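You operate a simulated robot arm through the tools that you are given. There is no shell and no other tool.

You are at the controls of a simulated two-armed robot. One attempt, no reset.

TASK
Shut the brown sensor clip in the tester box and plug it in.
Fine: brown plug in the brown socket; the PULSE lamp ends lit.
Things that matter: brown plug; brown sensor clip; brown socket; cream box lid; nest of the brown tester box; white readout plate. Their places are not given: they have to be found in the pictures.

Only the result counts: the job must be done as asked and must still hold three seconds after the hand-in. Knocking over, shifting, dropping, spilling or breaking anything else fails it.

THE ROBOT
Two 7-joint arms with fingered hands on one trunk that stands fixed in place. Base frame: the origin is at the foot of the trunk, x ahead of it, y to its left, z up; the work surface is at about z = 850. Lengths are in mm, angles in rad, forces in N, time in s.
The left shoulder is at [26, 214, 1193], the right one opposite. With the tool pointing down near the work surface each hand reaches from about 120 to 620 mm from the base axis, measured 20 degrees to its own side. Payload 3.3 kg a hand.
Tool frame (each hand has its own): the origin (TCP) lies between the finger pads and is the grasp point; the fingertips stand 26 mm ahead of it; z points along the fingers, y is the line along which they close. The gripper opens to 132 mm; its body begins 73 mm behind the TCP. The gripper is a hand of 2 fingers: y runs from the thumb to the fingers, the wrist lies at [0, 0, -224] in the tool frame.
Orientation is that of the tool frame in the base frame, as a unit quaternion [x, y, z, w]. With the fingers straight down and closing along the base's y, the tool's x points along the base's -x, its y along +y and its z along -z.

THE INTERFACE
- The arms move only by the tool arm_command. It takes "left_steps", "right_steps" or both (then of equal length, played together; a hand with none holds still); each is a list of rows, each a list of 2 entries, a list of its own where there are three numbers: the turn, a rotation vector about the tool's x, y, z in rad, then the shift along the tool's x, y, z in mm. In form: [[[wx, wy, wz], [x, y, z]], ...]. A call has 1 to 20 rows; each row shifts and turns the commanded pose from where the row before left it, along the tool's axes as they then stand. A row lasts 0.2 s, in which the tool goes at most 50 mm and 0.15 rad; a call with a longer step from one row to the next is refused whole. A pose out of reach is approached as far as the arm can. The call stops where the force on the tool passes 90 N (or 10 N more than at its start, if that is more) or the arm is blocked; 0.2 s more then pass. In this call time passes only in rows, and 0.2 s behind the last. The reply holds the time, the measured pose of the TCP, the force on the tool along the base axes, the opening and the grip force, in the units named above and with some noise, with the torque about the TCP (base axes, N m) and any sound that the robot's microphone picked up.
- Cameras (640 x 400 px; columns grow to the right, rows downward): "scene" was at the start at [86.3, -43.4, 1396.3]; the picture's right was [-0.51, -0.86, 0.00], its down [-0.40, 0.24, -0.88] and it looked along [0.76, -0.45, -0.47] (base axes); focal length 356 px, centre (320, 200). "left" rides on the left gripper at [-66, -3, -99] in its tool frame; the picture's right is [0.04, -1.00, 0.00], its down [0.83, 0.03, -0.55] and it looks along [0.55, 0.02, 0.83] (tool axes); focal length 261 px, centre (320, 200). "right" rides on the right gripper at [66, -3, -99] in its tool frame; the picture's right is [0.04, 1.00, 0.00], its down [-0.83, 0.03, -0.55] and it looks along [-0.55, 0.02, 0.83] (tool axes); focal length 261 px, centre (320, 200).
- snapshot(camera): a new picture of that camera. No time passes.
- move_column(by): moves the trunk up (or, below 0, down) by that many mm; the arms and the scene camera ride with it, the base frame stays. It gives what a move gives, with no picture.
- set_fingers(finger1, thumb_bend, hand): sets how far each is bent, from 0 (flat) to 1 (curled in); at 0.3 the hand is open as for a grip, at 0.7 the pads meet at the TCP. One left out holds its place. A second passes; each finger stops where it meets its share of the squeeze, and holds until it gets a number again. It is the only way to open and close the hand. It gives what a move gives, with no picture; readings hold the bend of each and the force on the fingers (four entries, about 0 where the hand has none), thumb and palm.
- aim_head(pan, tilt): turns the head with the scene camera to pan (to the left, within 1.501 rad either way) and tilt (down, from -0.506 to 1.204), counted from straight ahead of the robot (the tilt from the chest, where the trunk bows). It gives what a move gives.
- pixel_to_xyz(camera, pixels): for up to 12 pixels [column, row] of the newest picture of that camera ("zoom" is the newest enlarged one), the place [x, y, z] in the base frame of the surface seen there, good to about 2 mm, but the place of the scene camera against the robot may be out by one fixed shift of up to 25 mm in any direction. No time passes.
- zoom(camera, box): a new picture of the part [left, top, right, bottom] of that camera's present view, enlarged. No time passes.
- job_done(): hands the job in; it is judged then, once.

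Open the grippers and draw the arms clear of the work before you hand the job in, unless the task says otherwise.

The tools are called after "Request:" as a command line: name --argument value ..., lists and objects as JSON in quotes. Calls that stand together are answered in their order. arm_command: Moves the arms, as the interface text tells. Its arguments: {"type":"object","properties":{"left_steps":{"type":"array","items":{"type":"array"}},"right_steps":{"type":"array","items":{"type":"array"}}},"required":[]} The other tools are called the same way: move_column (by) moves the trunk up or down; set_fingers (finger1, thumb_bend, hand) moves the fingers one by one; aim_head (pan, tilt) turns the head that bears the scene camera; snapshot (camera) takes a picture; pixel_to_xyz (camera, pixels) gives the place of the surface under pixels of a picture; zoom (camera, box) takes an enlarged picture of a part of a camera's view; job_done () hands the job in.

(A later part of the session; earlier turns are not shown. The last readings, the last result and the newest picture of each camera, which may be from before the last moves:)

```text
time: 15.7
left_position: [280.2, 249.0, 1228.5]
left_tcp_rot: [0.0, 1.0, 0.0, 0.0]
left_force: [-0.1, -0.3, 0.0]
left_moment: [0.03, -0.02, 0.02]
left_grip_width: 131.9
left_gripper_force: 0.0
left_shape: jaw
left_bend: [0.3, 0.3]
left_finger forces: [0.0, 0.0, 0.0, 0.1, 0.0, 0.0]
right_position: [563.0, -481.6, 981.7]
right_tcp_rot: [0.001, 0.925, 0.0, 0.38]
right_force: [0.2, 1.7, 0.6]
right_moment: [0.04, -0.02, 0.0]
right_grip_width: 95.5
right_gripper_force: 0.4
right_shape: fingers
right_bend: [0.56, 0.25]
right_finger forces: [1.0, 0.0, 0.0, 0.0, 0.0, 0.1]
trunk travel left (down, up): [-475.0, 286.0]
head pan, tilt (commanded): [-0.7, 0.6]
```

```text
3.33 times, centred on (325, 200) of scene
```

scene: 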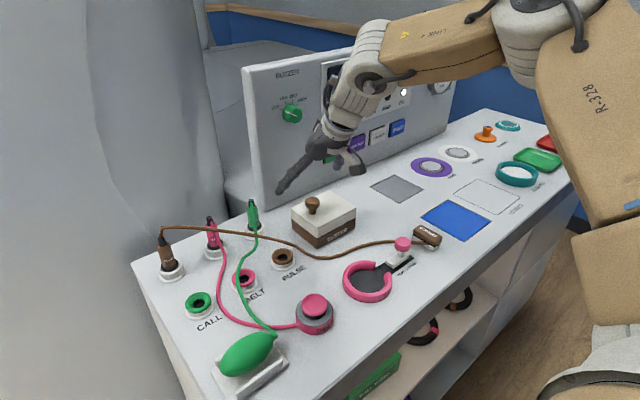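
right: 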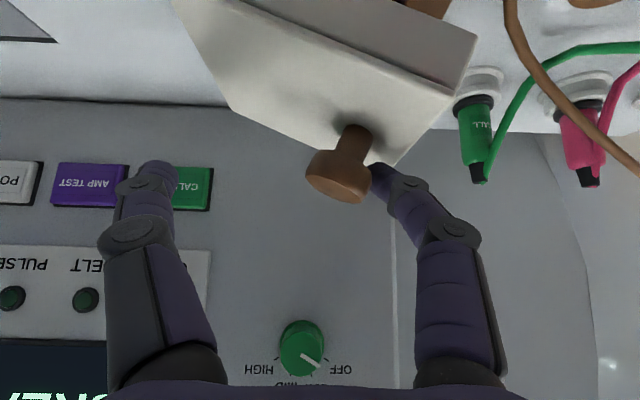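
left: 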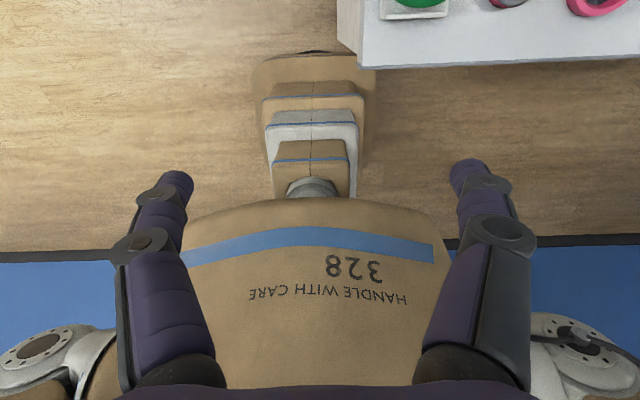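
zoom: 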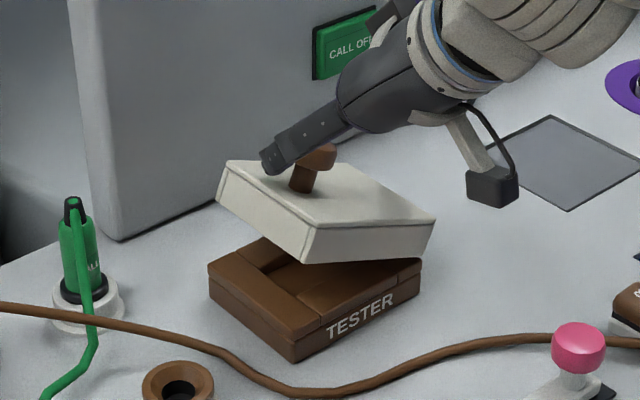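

The knob is being pushed over and the lid is now about 20° open with only about 1 N. I continue along the arc to about 50°.

Request:
arm_command --right_steps '[[[0, 0, 0], [-4.97, -8.03, -5.03]], [[0, 0, 0], [-4.46, -8.57, -4.51]], [[0, 0, 0], [-3.9, -9.17, -3.95]], [[0, 0, 0], [-3.34, -9.57, -3.38]], [[0, 0, 0], [-2.74, -9.96, -2.77]], [[0, 0, 0], [-2.1, -10.26, -2.13]]]'

Request:
snapshot --camera "right"

Request:
zoom --camera "scene" --box '[250, 140, 400, 260]'

```text
time: 17.1
left_position: [280.5, 248.5, 1226.9]
left_tcp_rot: [0.0, 1.0, 0.0, 0.001]
left_force: [0.7, -0.2, 0.4]
left_moment: [-0.02, -0.02, -0.01]
left_grip_width: 132.1
left_gripper_force: 0.1
left_shape: jaw
left_bend: [0.3, 0.3]
left_finger forces: [0.1, 0.1, 0.0, 0.1, 0.1, 0.1]
right_position: [561.8, -536.1, 1010.8]
right_tcp_rot: [0.001, 0.925, 0.0, 0.38]
right_force: [0.1, -0.1, 0.6]
right_moment: [-0.02, 0.02, -0.03]
right_grip_width: 94.3
right_gripper_force: 0.3
right_shape: fingers
right_bend: [0.57, 0.25]
right_finger forces: [0.2, 0.0, 0.0, 0.1, 0.0, 0.0]
trunk travel left (down, up): [-475.0, 286.0]
head pan, tilt (commanded): [-0.7, 0.6]
```

```text
taken
```

right: 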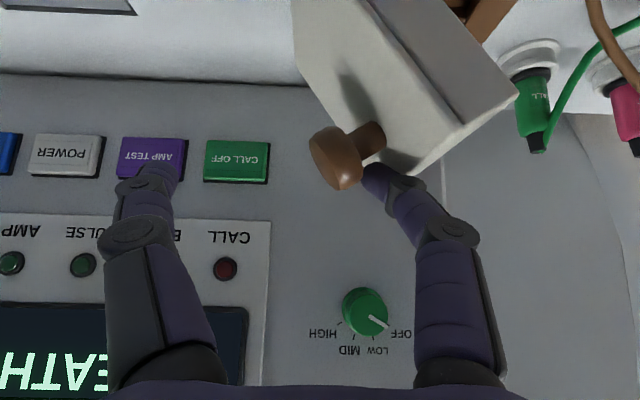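

```text
3.33 times, centred on (325, 200) of scene
```

zoom: 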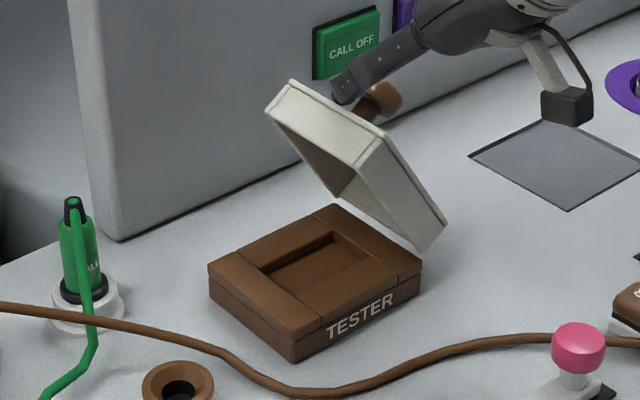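

The lid is about 55° open and the nest is visible as a rectangular recess. I continue along the arc past the balance point to about 80°.

Request:
arm_command --right_steps '[[[0, 0, 0], [-1.48, -10.48, -1.49]], [[0, 0, 0], [-0.84, -10.63, -0.85]], [[0, 0, 0], [-0.17, -10.68, -0.17]], [[0, 0, 0], [0.47, -10.67, 0.48]], [[0, 0, 0], [1.13, -10.57, 1.14]]]'

Request:
snapshot --camera "right"

Request:
zoom --camera "scene" --box '[250, 140, 400, 260]'

```text
time: 18.3
left_position: [280.1, 248.9, 1227.6]
left_tcp_rot: [0.0, 1.0, 0.0, 0.0]
left_force: [-1.0, -0.4, 0.9]
left_moment: [-0.01, 0.0, 0.01]
left_grip_width: 131.6
left_gripper_force: 0.0
left_shape: jaw
left_bend: [0.3, 0.3]
left_finger forces: [0.0, 0.1, 0.0, 0.0, 0.0, 0.1]
right_position: [562.1, -588.4, 1013.4]
right_tcp_rot: [0.0, 0.924, 0.0, 0.383]
right_force: [-0.5, -0.9, 9.0]
right_moment: [0.41, -0.05, 0.03]
right_grip_width: 95.1
right_gripper_force: 5.7
right_shape: fingers
right_bend: [0.56, 0.25]
right_finger forces: [10.8, 0.0, 0.1, 0.1, 0.1, 0.1]
trunk travel left (down, up): [-475.0, 286.0]
head pan, tilt (commanded): [-0.7, 0.6]
```

```text
taken
```

right: 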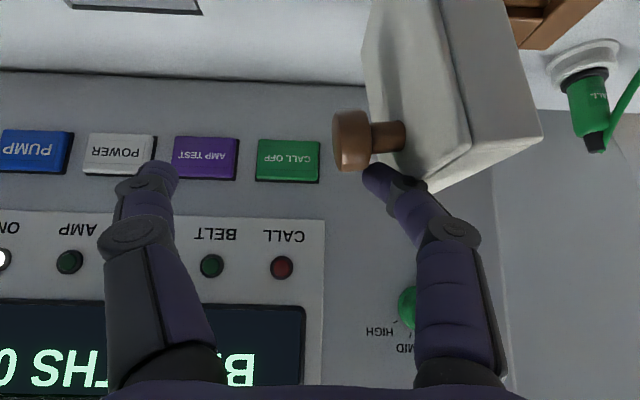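

```text
3.33 times, centred on (325, 200) of scene
```

zoom: 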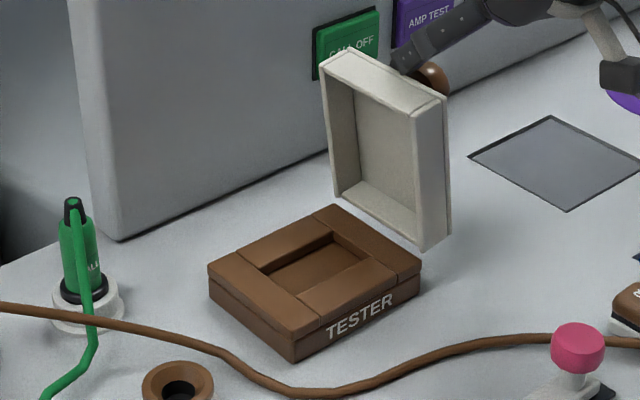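

The lid is near upright and the finger now feels 9 N upward, so it may be at its stop. I measure the lid's lean from points on it.

Request:
pixel_to_xyz --camera "right" --pixels '[[385, 60], [440, 165], [400, 30], [430, 100], [450, 60], [490, 120], [530, 135], [352, 140], [395, 135], [460, 150]]'

Request:
pixel_to_xyz --camera "scene" --pixels '[[328, 170], [345, 190], [327, 196], [352, 208], [378, 210], [382, 172], [350, 163], [308, 225], [340, 220], [330, 222]]'

```text
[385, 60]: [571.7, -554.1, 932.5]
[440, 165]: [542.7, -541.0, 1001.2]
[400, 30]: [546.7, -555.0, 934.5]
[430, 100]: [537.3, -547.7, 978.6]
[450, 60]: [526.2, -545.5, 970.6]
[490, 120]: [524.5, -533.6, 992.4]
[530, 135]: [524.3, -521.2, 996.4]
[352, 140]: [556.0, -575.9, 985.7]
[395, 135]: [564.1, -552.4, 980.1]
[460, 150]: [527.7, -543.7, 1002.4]
```

```text
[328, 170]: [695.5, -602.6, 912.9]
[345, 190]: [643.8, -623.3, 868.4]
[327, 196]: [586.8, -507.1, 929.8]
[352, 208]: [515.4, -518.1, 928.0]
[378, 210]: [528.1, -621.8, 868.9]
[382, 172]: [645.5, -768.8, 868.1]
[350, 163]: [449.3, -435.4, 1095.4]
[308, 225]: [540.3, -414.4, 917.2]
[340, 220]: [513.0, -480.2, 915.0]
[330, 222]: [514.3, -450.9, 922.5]
```

The lid leans about 11° short of vertical (φ≈79°). I push a little further along the arc to see whether it still swings or is at its stop.

Request:
arm_command --right_steps '[[[0, 0, 0], [0.7, -4.0, 0.7]], [[0, 0, 0], [0.9, -4.0, 0.9]]]'

Request:
snapshot --camera "right"

Request:
pixel_to_xyz --camera "right" --pixels '[[440, 165], [430, 100], [400, 30], [450, 60], [352, 140]]'

```text
time: 18.9
left_position: [279.8, 249.5, 1227.1]
left_tcp_rot: [0.0, 1.0, -0.001, 0.0]
left_force: [0.0, -0.2, 0.2]
left_moment: [0.05, 0.0, 0.0]
left_grip_width: 131.7
left_gripper_force: 0.0
left_shape: jaw
left_bend: [0.3, 0.3]
left_finger forces: [0.0, 0.0, 0.1, 0.0, 0.0, 0.0]
right_position: [562.4, -595.8, 1011.8]
right_tcp_rot: [0.001, 0.924, -0.001, 0.382]
right_force: [0.1, -3.5, 15.8]
right_moment: [0.68, -0.06, -0.04]
right_grip_width: 91.7
right_gripper_force: 8.1
right_shape: fingers
right_bend: [0.58, 0.25]
right_finger forces: [17.6, 0.1, 0.0, 0.0, 0.0, 0.0]
trunk travel left (down, up): [-475.0, 286.0]
head pan, tilt (commanded): [-0.7, 0.6]
```

```text
taken
```

right: 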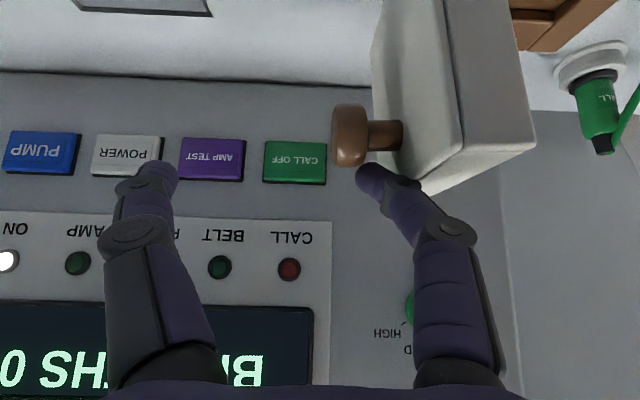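

```text
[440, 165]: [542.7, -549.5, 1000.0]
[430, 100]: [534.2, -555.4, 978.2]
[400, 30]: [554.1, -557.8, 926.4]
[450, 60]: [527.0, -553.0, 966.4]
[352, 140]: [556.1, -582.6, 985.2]
```

The lid still moves (now about 84°) but against rising force, likely its soft stop. I raise the finger slightly off the knob to see whether the lid stays open on its own.

Request:
arm_command --right_steps '[[[0, 0, 0], [-3.5, 0, -3.55]], [[0, 0, 0], [-3.5, 0, -3.55]], [[0, 0, 0], [-3.5, 0, -3.55]]]'

Request:
snapshot --camera "right"

Request:
pixel_to_xyz --camera "right" --pixels '[[440, 150], [430, 90], [400, 30], [450, 60], [352, 130]]'

```text
time: 19.7
left_position: [280.2, 248.4, 1227.1]
left_tcp_rot: [0.001, 1.0, 0.0, 0.001]
left_force: [-0.6, 0.6, 0.3]
left_moment: [0.01, -0.04, 0.01]
left_grip_width: 131.8
left_gripper_force: 0.0
left_shape: jaw
left_bend: [0.3, 0.3]
left_finger forces: [0.0, 0.0, 0.0, 0.0, 0.1, 0.0]
right_position: [561.3, -596.8, 1024.0]
right_tcp_rot: [0.001, 0.925, 0.0, 0.379]
right_force: [0.6, 0.2, 1.0]
right_moment: [-0.01, -0.03, 0.01]
right_grip_width: 92.9
right_gripper_force: 0.2
right_shape: fingers
right_bend: [0.58, 0.25]
right_finger forces: [0.6, 0.1, 0.1, 0.0, 0.0, 0.0]
trunk travel left (down, up): [-475.0, 286.0]
head pan, tilt (commanded): [-0.7, 0.6]
```

```text
taken
```

right: 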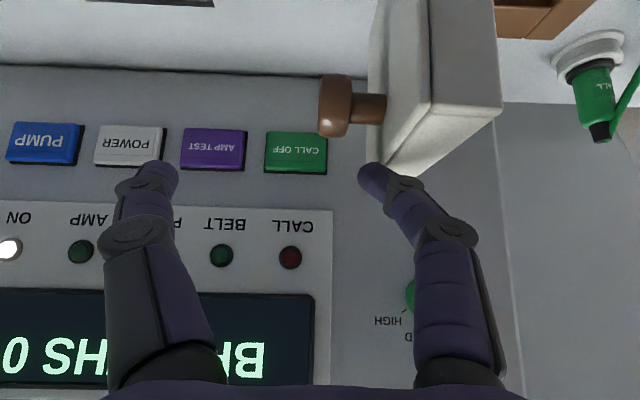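

```text
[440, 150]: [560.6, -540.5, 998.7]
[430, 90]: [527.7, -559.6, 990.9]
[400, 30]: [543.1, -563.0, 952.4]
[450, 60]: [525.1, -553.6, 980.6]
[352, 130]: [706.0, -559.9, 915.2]
```

The lid swung free of the finger and stays open. I raise the hand further and look again to confirm it rests stably open.

Request:
arm_command --right_steps '[[[0, 0, 0], [-14, 0, -14.2]], [[0, 0, 0], [-14, 0, -14.2]], [[0, 0, 0], [-14, 0, -14.2]], [[0, 0, 0], [10, 10, -20]]]'

Request:
snapshot --camera "right"

Request:
zoom --camera "scene" --box '[250, 140, 400, 260]'

```text
time: 20.7
left_position: [279.9, 248.4, 1227.1]
left_tcp_rot: [0.0, 1.0, 0.0, 0.0]
left_force: [-0.6, 0.6, 0.6]
left_moment: [0.01, 0.02, 0.02]
left_grip_width: 132.3
left_gripper_force: 0.2
left_shape: jaw
left_bend: [0.3, 0.3]
left_finger forces: [0.0, 0.0, 0.0, 0.1, 0.0, 0.1]
right_position: [540.0, -586.6, 1093.1]
right_tcp_rot: [0.0, 0.924, 0.0, 0.382]
right_force: [0.0, 0.1, 0.3]
right_moment: [-0.02, 0.01, -0.01]
right_grip_width: 93.3
right_gripper_force: 0.0
right_shape: fingers
right_bend: [0.57, 0.25]
right_finger forces: [0.0, 0.0, 0.0, 0.0, 0.0, 0.0]
trunk travel left (down, up): [-475.0, 286.0]
head pan, tilt (commanded): [-0.7, 0.6]
```

```text
taken
```

right: 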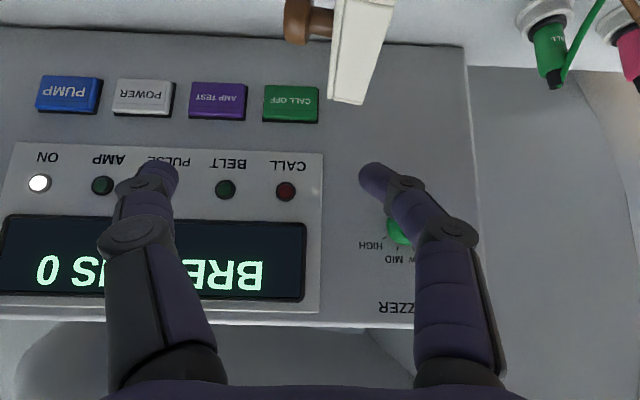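

```text
3.33 times, centred on (325, 200) of scene
```

zoom: 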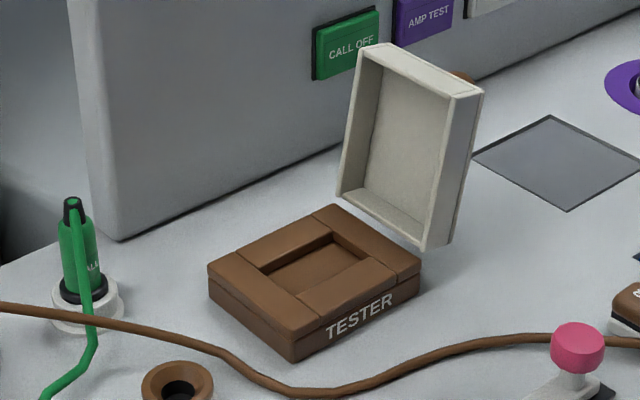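

The lid rests open leaning past vertical, and the nest shows as a recess longer along y. I move back with less tilt to view the nest from above and measure it.

Request:
arm_command --right_steps '[[[0, 0, 0], [17, 20, -8]], [[0, 0, 0], [17, 20, -8]], [[0, 0, 0], [17, 20, -8]], [[0, 0, 0], [17, 20, -8]], [[0, 0.13, 0], [17, 20, -8]], [[0, 0.13, 0], [0, 0, 0]], [[0, 0.13, 0], [0, 0, 0]]]'

Request:
set_fingers --hand "right" --finger1 0.3 --thumb_bend 0.3

Request:
snapshot --camera "right"

Request:
zoom --camera "right" --box '[220, 20, 420, 150]'

```text
time: 22.3
left_position: [281.8, 249.8, 1226.5]
left_tcp_rot: [0.0, 1.0, -0.001, -0.001]
left_force: [0.5, 0.0, 0.6]
left_moment: [0.03, 0.01, 0.0]
left_grip_width: 131.7
left_gripper_force: 0.1
left_shape: jaw
left_bend: [0.3, 0.3]
left_finger forces: [0.0, 0.0, 0.0, 0.1, 0.0, 0.0]
right_position: [453.9, -487.5, 1059.7]
right_tcp_rot: [0.001, 0.981, 0.0, 0.193]
right_force: [-0.5, -0.5, 0.0]
right_moment: [0.01, 0.02, -0.01]
right_grip_width: 93.4
right_gripper_force: 0.0
right_shape: fingers
right_bend: [0.57, 0.25]
right_finger forces: [0.1, 0.1, 0.0, 0.0, 0.1, 0.0]
trunk travel left (down, up): [-475.0, 286.0]
head pan, tilt (commanded): [-0.7, 0.6]
```

```text
time: 23.3
left_position: [279.9, 248.1, 1227.4]
left_tcp_rot: [0.0, 1.0, -0.001, 0.0]
left_force: [-0.2, 0.1, -0.3]
left_moment: [0.01, 0.0, -0.01]
left_grip_width: 132.0
left_gripper_force: 0.0
left_shape: jaw
left_bend: [0.3, 0.3]
left_finger forces: [0.0, 0.1, 0.0, 0.1, 0.1, 0.0]
right_position: [452.2, -487.3, 1060.7]
right_tcp_rot: [0.001, 0.981, 0.0, 0.194]
right_force: [0.0, -0.4, -0.4]
right_moment: [-0.02, 0.01, -0.01]
right_grip_width: 133.3
right_gripper_force: 0.0
right_shape: fingers
right_bend: [0.3, 0.3]
right_finger forces: [0.0, 0.0, 0.0, 0.0, 0.1, 0.0]
trunk travel left (down, up): [-475.0, 286.0]
head pan, tilt (commanded): [-0.7, 0.6]
```

```text
taken
```

right: 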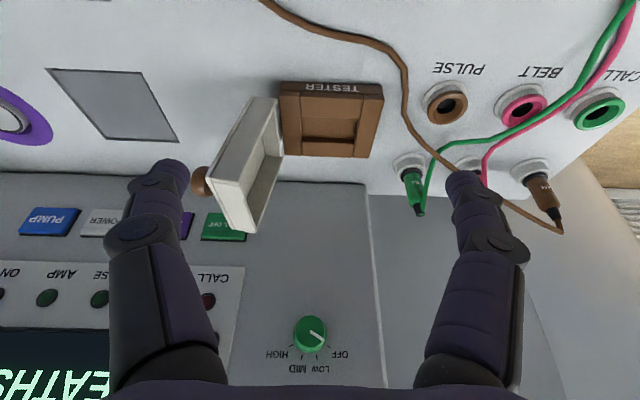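

```text
3.08 times, centred on (320, 85) of right
```

zoom: 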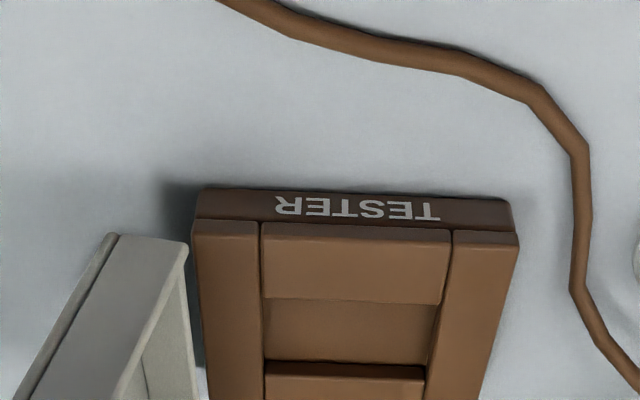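

I measure the nest edges, rim and floor from this zoom.

Request:
pixel_to_xyz --camera "zoom" --pixels '[[355, 235], [355, 298], [350, 315], [350, 352], [345, 382], [258, 300], [272, 330], [430, 330], [442, 300], [345, 366], [230, 240], [500, 245]]'

Request:
zoom --camera "right" --box '[230, 70, 410, 190]'

```text
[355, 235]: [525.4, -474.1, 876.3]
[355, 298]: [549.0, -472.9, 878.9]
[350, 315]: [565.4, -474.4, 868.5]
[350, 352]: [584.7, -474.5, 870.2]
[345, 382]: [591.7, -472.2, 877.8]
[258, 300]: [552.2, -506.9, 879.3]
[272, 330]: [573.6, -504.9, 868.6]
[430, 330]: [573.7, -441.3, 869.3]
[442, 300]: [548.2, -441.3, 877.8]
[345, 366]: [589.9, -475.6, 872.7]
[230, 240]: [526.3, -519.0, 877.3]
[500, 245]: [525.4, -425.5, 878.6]
```

```text
3.33 times, centred on (320, 130) of right
```

zoom: 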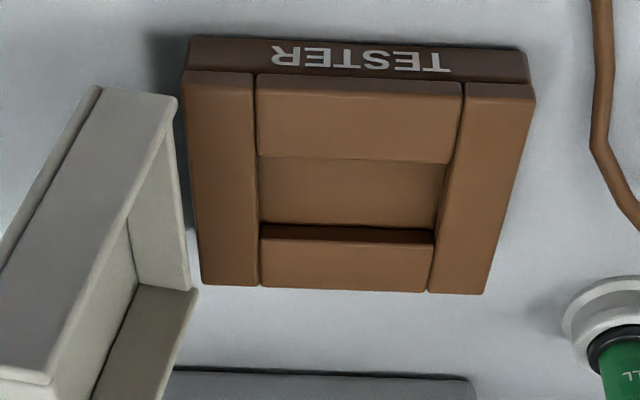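

The nest is x≈551–590, y≈-507…-440, floor z≈869, rim z≈879, so the 55 mm clip must lie along y. I move back over the clip with the tool straight down to inspect it.

Request:
arm_command --right_steps '[[[0, 0, 0], [29.7, -24.6, -3.5]], [[0, 0, 0], [29.7, -24.6, -3.5]], [[0, 0, 0], [29.7, -24.6, -3.5]], [[0, 0, 0], [29.7, -24.6, -3.5]], [[0, 0, 0], [29.7, -24.6, -3.5]], [[0, 0.13, 0], [0, 0, 0]], [[0, 0.13, 0], [0, 0, 0]], [[0, 0.13, 0], [0, 0, 0]]]'

Request:
snapshot --camera "right"

Request:
zoom --camera "right" --box '[250, 140, 390, 260]'

```text
time: 25.1
left_position: [281.6, 249.4, 1226.7]
left_tcp_rot: [0.0, 1.0, -0.001, -0.001]
left_force: [0.6, 0.6, 0.2]
left_moment: [-0.03, 0.0, 0.02]
left_grip_width: 131.8
left_gripper_force: 0.1
left_shape: jaw
left_bend: [0.3, 0.3]
left_finger forces: [0.0, 0.0, 0.0, 0.1, 0.0, 0.0]
right_position: [310.4, -610.4, 1019.6]
right_tcp_rot: [0.0, 1.0, 0.0, -0.001]
right_force: [0.0, -0.5, 0.0]
right_moment: [-0.02, 0.03, -0.03]
right_grip_width: 133.6
right_gripper_force: 0.0
right_shape: fingers
right_bend: [0.3, 0.3]
right_finger forces: [0.0, 0.0, 0.0, 0.0, 0.1, 0.0]
trunk travel left (down, up): [-475.0, 286.0]
head pan, tilt (commanded): [-0.7, 0.6]
```

```text
taken
```

right: 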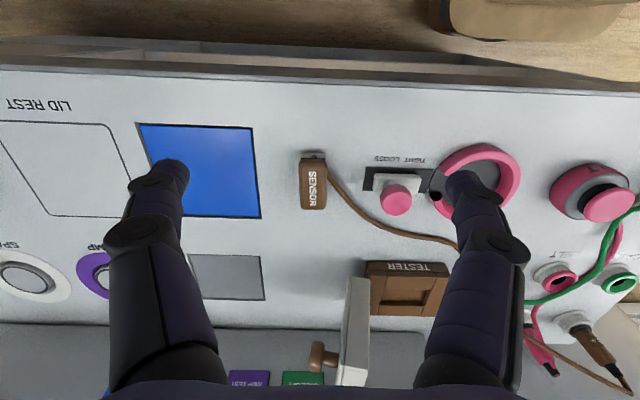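

```text
3.33 times, centred on (320, 200) of right
```

zoom: 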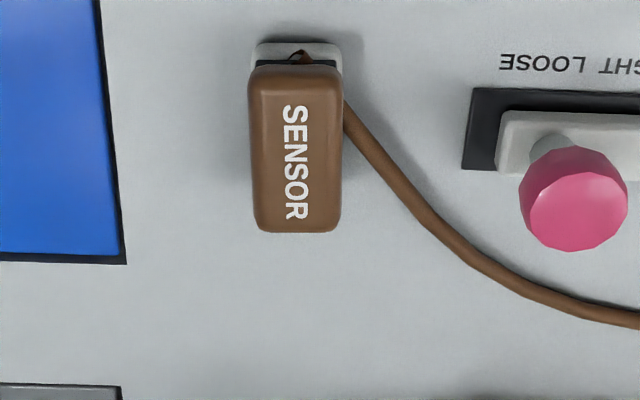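

The clip lies along x with the cord leaving its -x end. I measure its outline and the nearby pink slider knob and blue plate edge.

Request:
pixel_to_xyz --camera "zoom" --pixels '[[254, 80], [336, 80], [256, 225], [334, 225], [295, 150], [258, 48], [335, 48], [300, 62], [295, 72], [550, 200], [120, 150], [348, 118]]'

Request:
pixel_to_xyz --camera "scene" --pixels '[[427, 232], [418, 243], [430, 250], [440, 240], [403, 240]]'

Request:
zoom --camera "scene" --box '[380, 200, 480, 280]'

```text
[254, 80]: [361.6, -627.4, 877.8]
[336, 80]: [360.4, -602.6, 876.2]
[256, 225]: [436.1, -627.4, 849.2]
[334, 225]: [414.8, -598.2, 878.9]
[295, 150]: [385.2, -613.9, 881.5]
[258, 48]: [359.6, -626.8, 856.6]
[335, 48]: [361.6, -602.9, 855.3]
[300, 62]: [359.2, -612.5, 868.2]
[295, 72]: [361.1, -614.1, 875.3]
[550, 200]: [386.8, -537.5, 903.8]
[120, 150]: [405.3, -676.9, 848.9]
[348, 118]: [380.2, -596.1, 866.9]
```

```text
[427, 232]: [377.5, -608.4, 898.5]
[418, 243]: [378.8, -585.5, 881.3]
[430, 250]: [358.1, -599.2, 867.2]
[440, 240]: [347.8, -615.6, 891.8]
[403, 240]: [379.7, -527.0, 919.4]
```

```text
5.00 times, centred on (430, 240) of scene
```

zoom: 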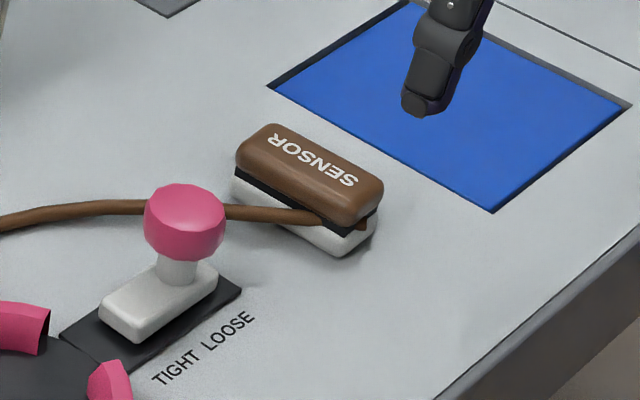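

The clip is about 55×27×31 mm centred at (386,-614), long axis along x; it must be turned 90° to fit. I test whether the arm can reach the nest with the hand yawed 90° and leaning, first turning in place.

Request:
arm_command --right_steps '[[[0, 0, 0.1428], [0, 0, 0]], [[0, 0, 0.1428], [0, 0, 0]], [[0, 0, 0.1428], [0, 0, 0]], [[0, 0, 0.1428], [0, 0, 0]], [[0, 0, 0.1428], [0, 0, 0]], [[0, 0, 0.1428], [0, 0, 0]], [[0, 0, 0.1428], [0, 0, 0]], [[0, 0, 0.1428], [0, 0, 0]], [[0, 0, 0.1428], [0, 0, 0]], [[0, 0, 0.1428], [0, 0, 0]], [[0, 0, 0.1428], [0, 0, 0]], [[0, -0.13, 0], [0, 0, 0]], [[0, -0.13, 0], [0, 0, 0]], [[0, -0.13, 0], [0, 0, 0]], [[0, -0.13, 0], [0, 0, 0]]]'

Request:
snapshot --camera "scene"

```text
time: 28.3
left_position: [281.4, 249.4, 1227.2]
left_tcp_rot: [-0.001, 1.0, -0.001, 0.0]
left_force: [-0.1, -0.2, 0.1]
left_moment: [0.01, 0.01, -0.03]
left_grip_width: 132.1
left_gripper_force: 0.0
left_shape: jaw
left_bend: [0.3, 0.3]
left_finger forces: [0.0, 0.0, 0.1, 0.1, 0.0, 0.0]
right_position: [309.9, -608.9, 1020.9]
right_tcp_rot: [0.684, 0.682, -0.182, 0.182]
right_force: [1.0, 0.1, 0.0]
right_moment: [0.0, 0.01, 0.04]
right_grip_width: 133.8
right_gripper_force: 0.0
right_shape: fingers
right_bend: [0.3, 0.3]
right_finger forces: [0.0, 0.0, 0.0, 0.0, 0.0, 0.0]
trunk travel left (down, up): [-475.0, 286.0]
head pan, tilt (commanded): [-0.7, 0.6]
```

```text
taken
```

scene: 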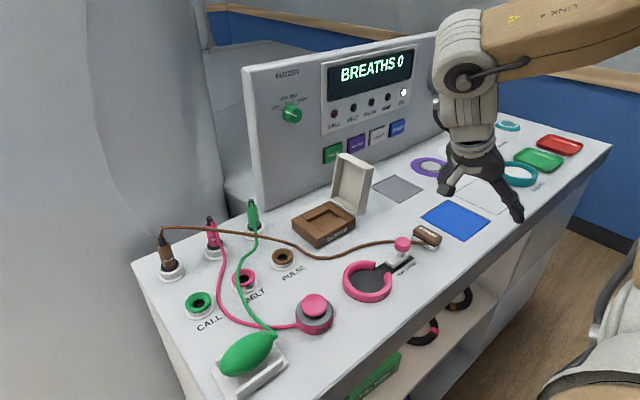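

Orientation is as intended (fingers lean toward -y, closing along x). I route in y first and then ahead in x to test reach above the nest.

Request:
set_fingers --hand "right" --finger1 0.5 --thumb_bend 0.5

Request:
arm_command --right_steps '[[[0, 0, 0], [29.5, 0, -16.9]], [[0, 0, 0], [29.5, 0, -16.9]], [[0, 0, 0], [29.5, 0, -16.9]], [[0, 0, 0], [29.5, 0, -16.9]], [[0, 0, 0], [3.4, 43, 5.9]], [[0, 0, 0], [3.4, 43, 5.9]], [[0, 0, 0], [3.4, 43, 5.9]], [[0, 0, 0], [3.4, 43, 5.9]], [[0, 0, 0], [3.4, 43, 5.9]], [[0, 0, 0], [3.4, 43, 5.9]]]'

Request:
snapshot --camera "scene"

```text
time: 29.3
left_position: [281.3, 248.1, 1227.6]
left_tcp_rot: [0.0, 1.0, 0.0, 0.0]
left_force: [0.6, -0.1, -0.3]
left_moment: [0.04, 0.01, 0.01]
left_grip_width: 131.8
left_gripper_force: 0.1
left_shape: jaw
left_bend: [0.3, 0.3]
left_finger forces: [0.1, 0.0, 0.0, 0.1, 0.0, 0.0]
right_position: [309.8, -609.6, 1020.2]
right_tcp_rot: [0.684, 0.683, -0.182, 0.181]
right_force: [-0.4, -0.3, 0.7]
right_moment: [0.02, 0.0, 0.02]
right_grip_width: 66.8
right_gripper_force: 0.1
right_shape: fingers
right_bend: [0.5, 0.5]
right_finger forces: [0.0, 0.0, 0.0, 0.0, 0.0, 0.0]
trunk travel left (down, up): [-475.0, 286.0]
head pan, tilt (commanded): [-0.7, 0.6]
```

```text
time: 31.5
left_position: [281.1, 248.5, 1227.5]
left_tcp_rot: [0.0, 1.0, -0.001, 0.0]
left_force: [0.0, 0.2, -0.4]
left_moment: [0.01, 0.0, 0.02]
left_grip_width: 132.0
left_gripper_force: 0.0
left_shape: jaw
left_bend: [0.3, 0.3]
left_finger forces: [0.0, 0.1, 0.0, 0.1, 0.1, 0.0]
right_position: [459.1, -524.3, 965.2]
right_tcp_rot: [0.684, 0.683, -0.18, 0.182]
right_force: [-0.4, 0.6, 0.5]
right_moment: [0.01, -0.02, 0.0]
right_grip_width: 66.9
right_gripper_force: 0.0
right_shape: fingers
right_bend: [0.5, 0.5]
right_finger forces: [0.0, 0.0, 0.1, 0.0, 0.1, 0.1]
right hand out of reach, approached as far as the arm can: row 7, 8, 9, 10
trunk travel left (down, up): [-475.0, 286.0]
head pan, tilt (commanded): [-0.7, 0.6]
```

```text
taken
```

scene: 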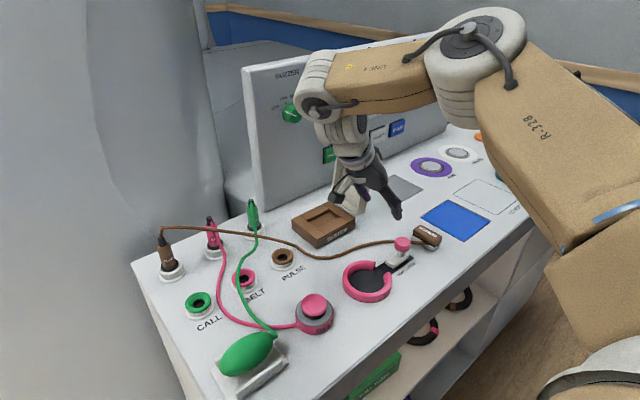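

That yawed pose is joint-limited at x≈460, so I'll grip the clip by its ends instead: pick it with this hand orientation (closing along x), then turn the hand 90° so it arrives at the nest closing along y with the forward tilt that works. I back off and hover over the clip.

Request:
arm_command --right_steps '[[[0, 0, 0], [0, -37, 0]], [[0, 0, 0], [0, -36, 0]], [[0, 0, 0], [-23, 0, 13.3]], [[0, 0, 0], [-23, 0, 13.3]], [[0, 0, 0], [-23.4, 0, 13.2]]]'

Request:
set_fingers --hand "right" --finger1 0.42 --thumb_bend 0.42

Request:
snapshot --camera "right"

Request:
snapshot --camera "scene"

```text
time: 32.7
left_position: [280.4, 248.4, 1228.7]
left_tcp_rot: [0.0, 1.0, 0.0, 0.001]
left_force: [-0.2, -0.6, 0.0]
left_moment: [0.03, 0.01, -0.02]
left_grip_width: 131.9
left_gripper_force: 0.1
left_shape: jaw
left_bend: [0.3, 0.3]
left_finger forces: [0.1, 0.1, 0.1, 0.0, 0.0, 0.1]
right_position: [386.7, -606.9, 967.1]
right_tcp_rot: [0.684, 0.683, -0.182, 0.181]
right_force: [0.0, 0.5, 0.4]
right_moment: [-0.01, 0.0, -0.01]
right_grip_width: 66.7
right_gripper_force: 0.0
right_shape: fingers
right_bend: [0.5, 0.5]
right_finger forces: [0.1, 0.0, 0.1, 0.0, 0.2, 0.0]
trunk travel left (down, up): [-475.0, 286.0]
head pan, tilt (commanded): [-0.7, 0.6]
```

```text
time: 33.7
left_position: [281.3, 250.3, 1227.6]
left_tcp_rot: [0.0, 1.0, 0.0, -0.001]
left_force: [0.1, 0.2, -0.5]
left_moment: [-0.01, -0.02, 0.01]
left_grip_width: 132.1
left_gripper_force: 0.0
left_shape: jaw
left_bend: [0.3, 0.3]
left_finger forces: [0.0, 0.0, 0.0, 0.0, 0.1, 0.1]
right_position: [384.9, -605.1, 968.0]
right_tcp_rot: [0.684, 0.683, -0.181, 0.182]
right_force: [0.3, -0.1, 0.1]
right_moment: [0.02, 0.02, 0.0]
right_grip_width: 92.6
right_gripper_force: 0.0
right_shape: fingers
right_bend: [0.42, 0.42]
right_finger forces: [0.0, 0.1, 0.1, 0.0, 0.0, 0.1]
trunk travel left (down, up): [-475.0, 286.0]
head pan, tilt (commanded): [-0.7, 0.6]
```

```text
taken
```

right: 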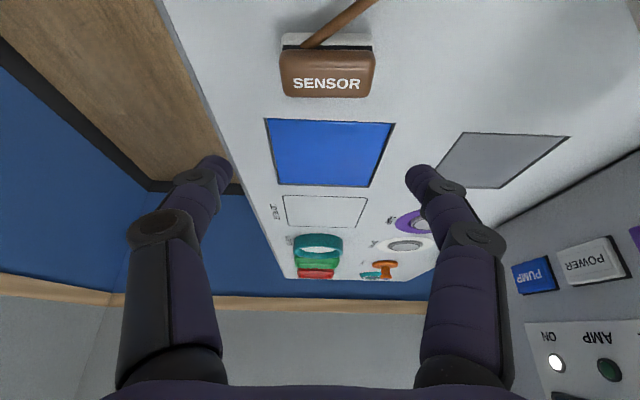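

```text
taken
```

scene: 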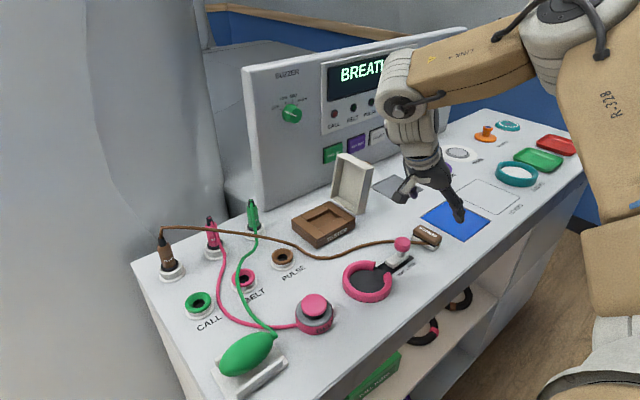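

The clip is at right-image (328,70), roughly centred between the fingers. I measure its ends once more from here.

Request:
pixel_to_xyz --camera "right" --pixels '[[284, 62], [371, 62], [328, 62], [288, 92], [369, 92], [328, 52], [300, 42], [328, 92], [210, 165], [420, 172]]'

Request:
zoom --camera "right" --box '[250, 0, 410, 110]'

```text
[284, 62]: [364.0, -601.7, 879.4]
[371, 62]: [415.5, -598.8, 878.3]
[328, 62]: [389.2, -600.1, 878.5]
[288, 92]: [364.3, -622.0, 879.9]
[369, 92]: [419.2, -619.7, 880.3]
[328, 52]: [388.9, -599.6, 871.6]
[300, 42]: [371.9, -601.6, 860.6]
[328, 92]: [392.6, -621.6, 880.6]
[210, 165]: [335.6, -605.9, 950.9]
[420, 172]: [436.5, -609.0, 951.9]
```

```text
3.64 times, centred on (330, 55) of right
```

zoom: 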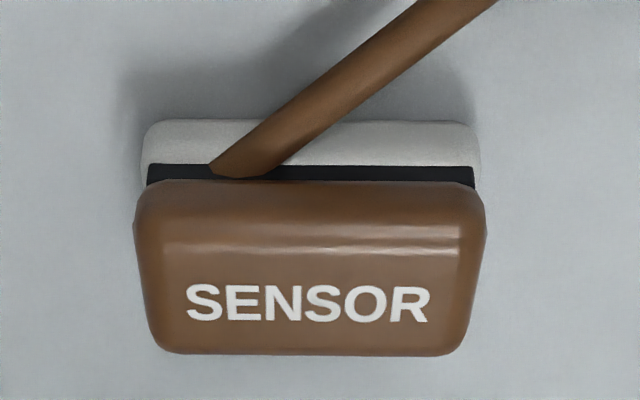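

The cord passes right through the clip body in the picture, so it is only loosely tied to collisions. I align (x+3.5) and descend so that the fingertips stop about 13 mm above the bench.

Request:
arm_command --right_steps '[[[0, 0, 0], [7.75, 0.8, 13.5]], [[0, 0, 0], [7.75, 0.8, 13.5]], [[0, 0, 0], [7.75, 0.8, 13.5]], [[0, 0, 0], [7.75, 0.8, 13.5]], [[0, 0, 0], [7.75, 0.3, 13.5]]]'

Request:
snapshot --camera "right"

Request:
zoom --camera "scene" --box '[360, 140, 520, 270]'

```text
time: 34.9
left_position: [281.0, 248.1, 1227.8]
left_tcp_rot: [0.0, 1.0, 0.001, 0.0]
left_force: [0.2, -0.1, -0.1]
left_moment: [-0.01, 0.01, 0.01]
left_grip_width: 131.8
left_gripper_force: 0.1
left_shape: jaw
left_bend: [0.3, 0.3]
left_finger forces: [0.1, 0.1, 0.0, 0.0, 0.1, 0.0]
right_position: [388.8, -606.0, 889.5]
right_tcp_rot: [0.684, 0.683, -0.182, 0.181]
right_force: [-0.2, -0.4, 0.8]
right_moment: [0.02, -0.02, 0.0]
right_grip_width: 92.9
right_gripper_force: 0.1
right_shape: fingers
right_bend: [0.42, 0.42]
right_finger forces: [0.1, 0.0, 0.0, 0.0, 0.1, 0.1]
trunk travel left (down, up): [-475.0, 286.0]
head pan, tilt (commanded): [-0.7, 0.6]
```

```text
taken
```

right: 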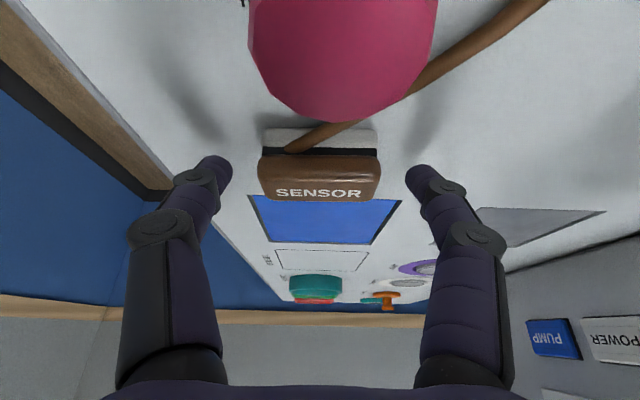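

```text
3.08 times, centred on (440, 205) of scene
```

zoom: 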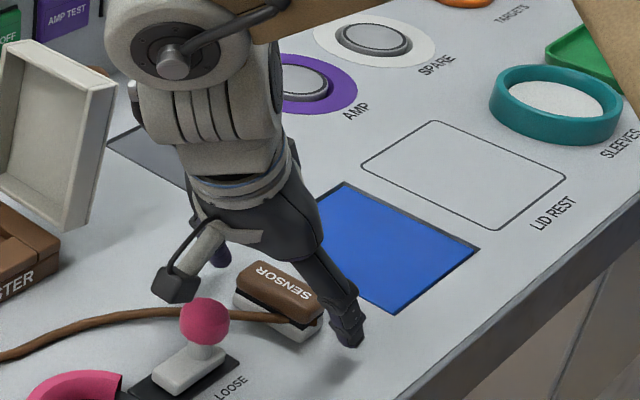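

The clip lies between the fingers (ends at columns 260 and 380, fingertips near 215 and 420), and the camera clears the pink knob. I close on the clip's ends.

Request:
set_fingers --hand "right" --finger1 0.7 --thumb_bend 0.7

Request:
snapshot --camera "right"

Request:
zoom --camera "scene" --box '[380, 180, 480, 270]'

```text
time: 35.9
left_position: [280.8, 248.1, 1226.5]
left_tcp_rot: [-0.001, 1.0, 0.001, 0.0]
left_force: [-0.9, -0.8, 0.6]
left_moment: [-0.02, 0.02, -0.01]
left_grip_width: 131.9
left_gripper_force: 0.0
left_shape: jaw
left_bend: [0.3, 0.3]
left_finger forces: [0.0, 0.1, 0.1, 0.1, 0.1, 0.0]
right_position: [387.5, -603.8, 889.0]
right_tcp_rot: [0.684, 0.683, -0.182, 0.181]
right_force: [-0.2, -0.3, -0.8]
right_moment: [0.0, 0.02, 0.0]
right_grip_width: 55.7
right_gripper_force: 14.2
right_shape: fingers
right_bend: [0.51, 0.63]
right_finger forces: [14.5, 0.0, 0.0, 0.1, 14.6, 0.0]
trunk travel left (down, up): [-475.0, 286.0]
head pan, tilt (commanded): [-0.7, 0.6]
```

```text
taken
```

right: 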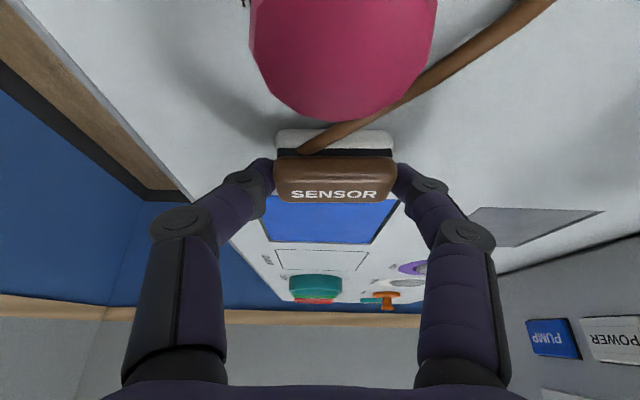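

```text
4.44 times, centred on (430, 225) of scene
```

zoom: 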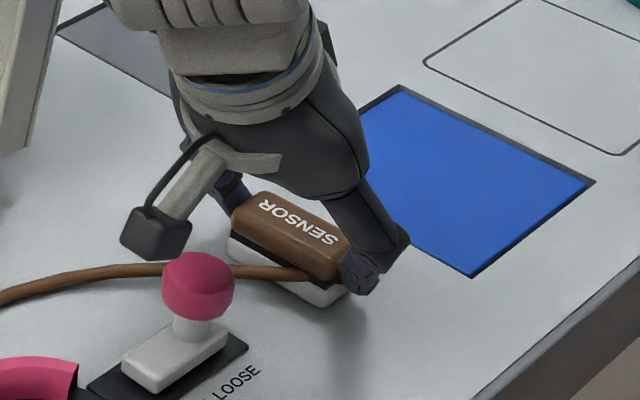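

The clip is held by its ends (width 55.7, 14 N each side). I lift it straight up about 70 mm, clear of the pink knob.

Request:
arm_command --right_steps '[[[0, 0, 0], [-4, 0, -7]], [[0, 0, 0], [-7.45, 0, -13]], [[0, 0, 0], [-7.45, 0, -13]], [[0, 0, 0], [-7.45, 0, -13]], [[0, 0, 0], [-7.45, 0, -13]], [[0, 0, 0], [-7.45, 0, -13]]]'

Request:
snapshot --camera "right"

Request:
snapshot --camera "scene"

```text
time: 37.3
left_position: [280.5, 248.9, 1227.1]
left_tcp_rot: [-0.001, 1.0, 0.0, 0.001]
left_force: [0.0, 0.1, -0.2]
left_moment: [0.0, 0.01, -0.01]
left_grip_width: 131.8
left_gripper_force: 0.0
left_shape: jaw
left_bend: [0.3, 0.3]
left_finger forces: [0.0, 0.0, 0.0, 0.0, 0.0, 0.0]
right_position: [388.6, -605.7, 973.0]
right_tcp_rot: [0.682, 0.684, -0.182, 0.182]
right_force: [-0.1, 0.1, -1.2]
right_moment: [-0.01, 0.0, 0.01]
right_grip_width: 55.6
right_gripper_force: 14.3
right_shape: fingers
right_bend: [0.51, 0.63]
right_finger forces: [14.6, 0.0, 0.0, 0.0, 14.6, 0.1]
trunk travel left (down, up): [-475.0, 286.0]
head pan, tilt (commanded): [-0.7, 0.6]
```

```text
taken
```

right: 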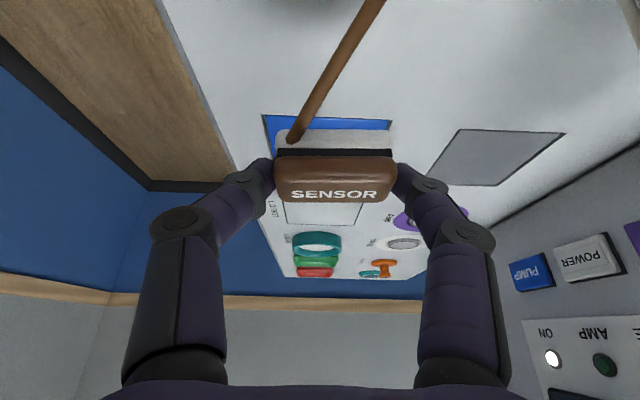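

```text
taken
```

scene: 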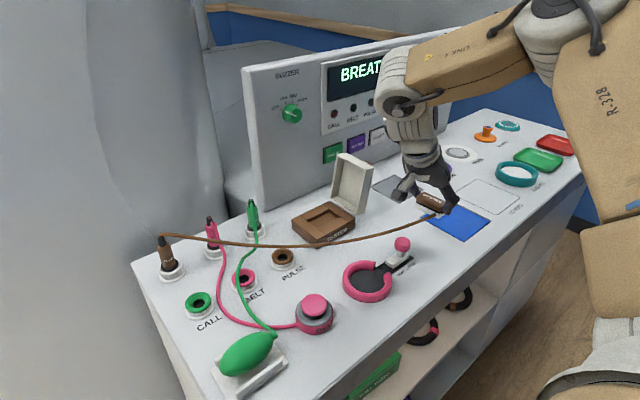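

The clip hangs level in the grip and the cord follows in the air. I carry it toward +y in front of the box, then turn the hand 90° about the vertical.

Request:
arm_command --right_steps '[[[0, 0, 0], [28.4, 0, -16.3]], [[0, 0, 0], [28.4, 0, -16.3]], [[0, 0, 0], [28.4, 0, -16.3]], [[0, 0, 0], [28.4, 0, -16.3]], [[-0.0714, 0, -0.1237], [0, 0, 0]], [[-0.0714, 0, -0.1237], [0, 0, 0]], [[-0.0714, 0, -0.1237], [0, 0, 0]], [[-0.0714, 0, -0.1237], [0, 0, 0]], [[-0.0714, 0, -0.1237], [0, 0, 0]], [[-0.0714, 0, -0.1237], [0, 0, 0]], [[-0.0714, 0, -0.1237], [0, 0, 0]], [[-0.0714, 0, -0.1237], [0, 0, 0]], [[-0.0714, 0, -0.1237], [0, 0, 0]], [[-0.0714, 0, -0.1237], [0, 0, 0]], [[-0.0714, 0, -0.1237], [0, 0, 0]]]'

Request:
snapshot --camera "right"

Request:
snapshot --camera "scene"

```text
time: 40.5
left_position: [280.6, 248.6, 1227.9]
left_tcp_rot: [-0.001, 1.0, 0.0, -0.001]
left_force: [0.6, 0.0, 0.5]
left_moment: [-0.02, 0.01, 0.0]
left_grip_width: 131.5
left_gripper_force: 0.2
left_shape: jaw
left_bend: [0.3, 0.3]
left_finger forces: [0.0, 0.0, 0.0, 0.0, 0.0, 0.1]
right_position: [388.0, -475.2, 973.5]
right_tcp_rot: [-0.001, 0.966, 0.002, 0.259]
right_force: [-0.6, -0.1, 0.4]
right_moment: [-0.04, -0.03, -0.01]
right_grip_width: 55.6
right_gripper_force: 14.7
right_shape: fingers
right_bend: [0.5, 0.63]
right_finger forces: [14.6, 0.1, 0.0, 0.1, 14.5, 0.1]
trunk travel left (down, up): [-475.0, 286.0]
head pan, tilt (commanded): [-0.7, 0.6]
```

```text
taken
```

right: 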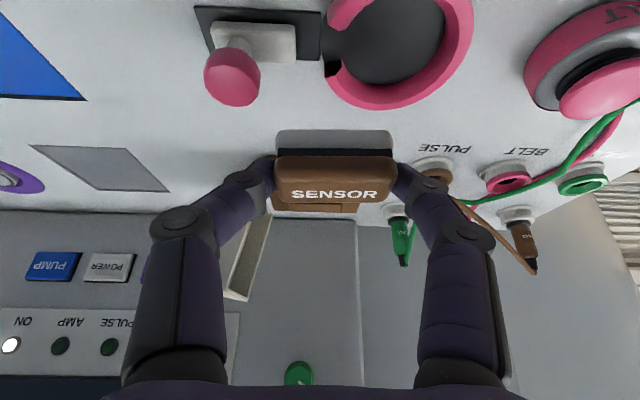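

```text
taken
```

scene: 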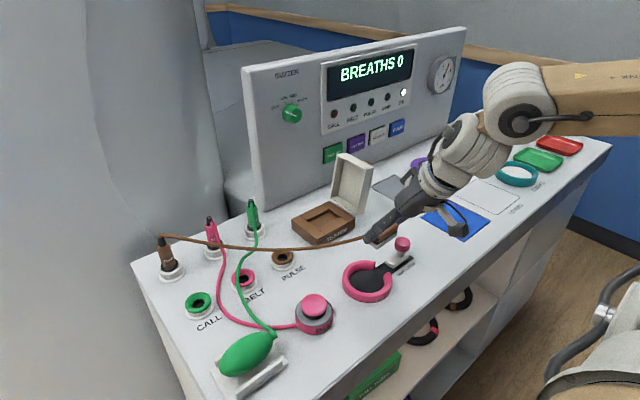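

The hand now closes along y with the forward tilt. I measure the clip's place in the grip before moving over the nest.

Request:
pixel_to_xyz --camera "right" --pixels '[[278, 168], [395, 168], [335, 168], [280, 196], [391, 196], [335, 196], [335, 160], [335, 153], [335, 135], [282, 140], [388, 140]]'

Request:
zoom --camera "right" --box '[240, 110, 430, 230]'

```text
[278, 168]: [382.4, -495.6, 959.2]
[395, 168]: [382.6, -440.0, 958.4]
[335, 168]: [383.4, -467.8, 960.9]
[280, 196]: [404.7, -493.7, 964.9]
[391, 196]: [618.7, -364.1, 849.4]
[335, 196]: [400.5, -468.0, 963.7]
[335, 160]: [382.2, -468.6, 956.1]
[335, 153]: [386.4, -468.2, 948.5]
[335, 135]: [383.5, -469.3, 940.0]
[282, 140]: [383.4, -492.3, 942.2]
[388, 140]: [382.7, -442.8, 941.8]
```

```text
3.33 times, centred on (335, 170) of right
```

zoom: 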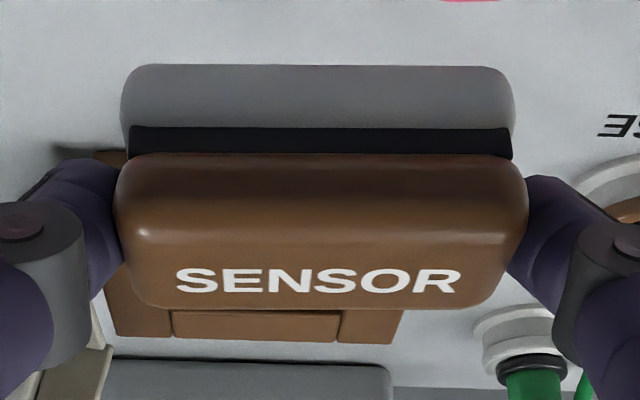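

The clip's centre sits about (+7,+7) from the TCP with its bottom 40 mm below it, and it is level. I carry it forward at height to just above the nest.

Request:
arm_command --right_steps '[[[0, 0, 0], [-25.2, 0, 14.6]], [[0, 0, 0], [-25.2, 0, 14.6]], [[0, 0, 0], [-25.2, 0, 14.6]], [[0, 0, 0], [-25.2, 0, 14.6]], [[0, 0, 0], [-25.2, 0, 14.6]], [[0, 0, 0], [-25.2, 0, 14.6]]]'

Request:
snapshot --camera "right"

Request:
zoom --camera "scene" --box '[250, 130, 400, 260]'

```text
time: 41.9
left_position: [282.1, 248.4, 1227.5]
left_tcp_rot: [0.001, 1.0, -0.001, -0.001]
left_force: [0.8, -0.2, -0.1]
left_moment: [-0.02, 0.0, -0.01]
left_grip_width: 131.8
left_gripper_force: 0.1
left_shape: jaw
left_bend: [0.3, 0.3]
left_finger forces: [0.0, 0.1, 0.0, 0.0, 0.0, 0.1]
right_position: [563.5, -476.4, 974.0]
right_tcp_rot: [0.001, 0.966, 0.001, 0.259]
right_force: [-0.3, 0.5, -0.5]
right_moment: [0.04, -0.01, -0.02]
right_grip_width: 55.4
right_gripper_force: 14.3
right_shape: fingers
right_bend: [0.5, 0.63]
right_finger forces: [14.3, 0.0, 0.1, 0.0, 14.3, 0.1]
trunk travel left (down, up): [-475.0, 286.0]
head pan, tilt (commanded): [-0.7, 0.6]
```

```text
taken
```

right: 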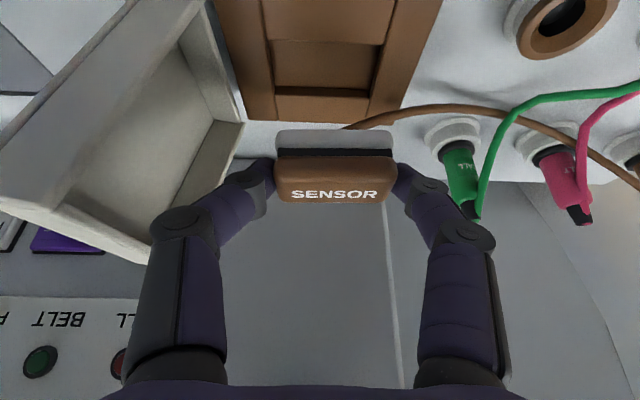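

```text
3.08 times, centred on (325, 195) of scene
```

zoom: 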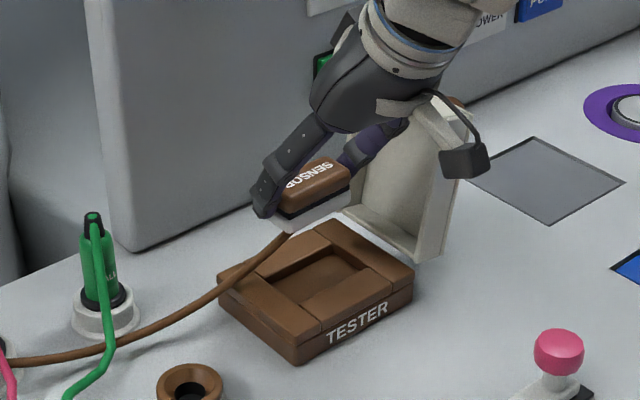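

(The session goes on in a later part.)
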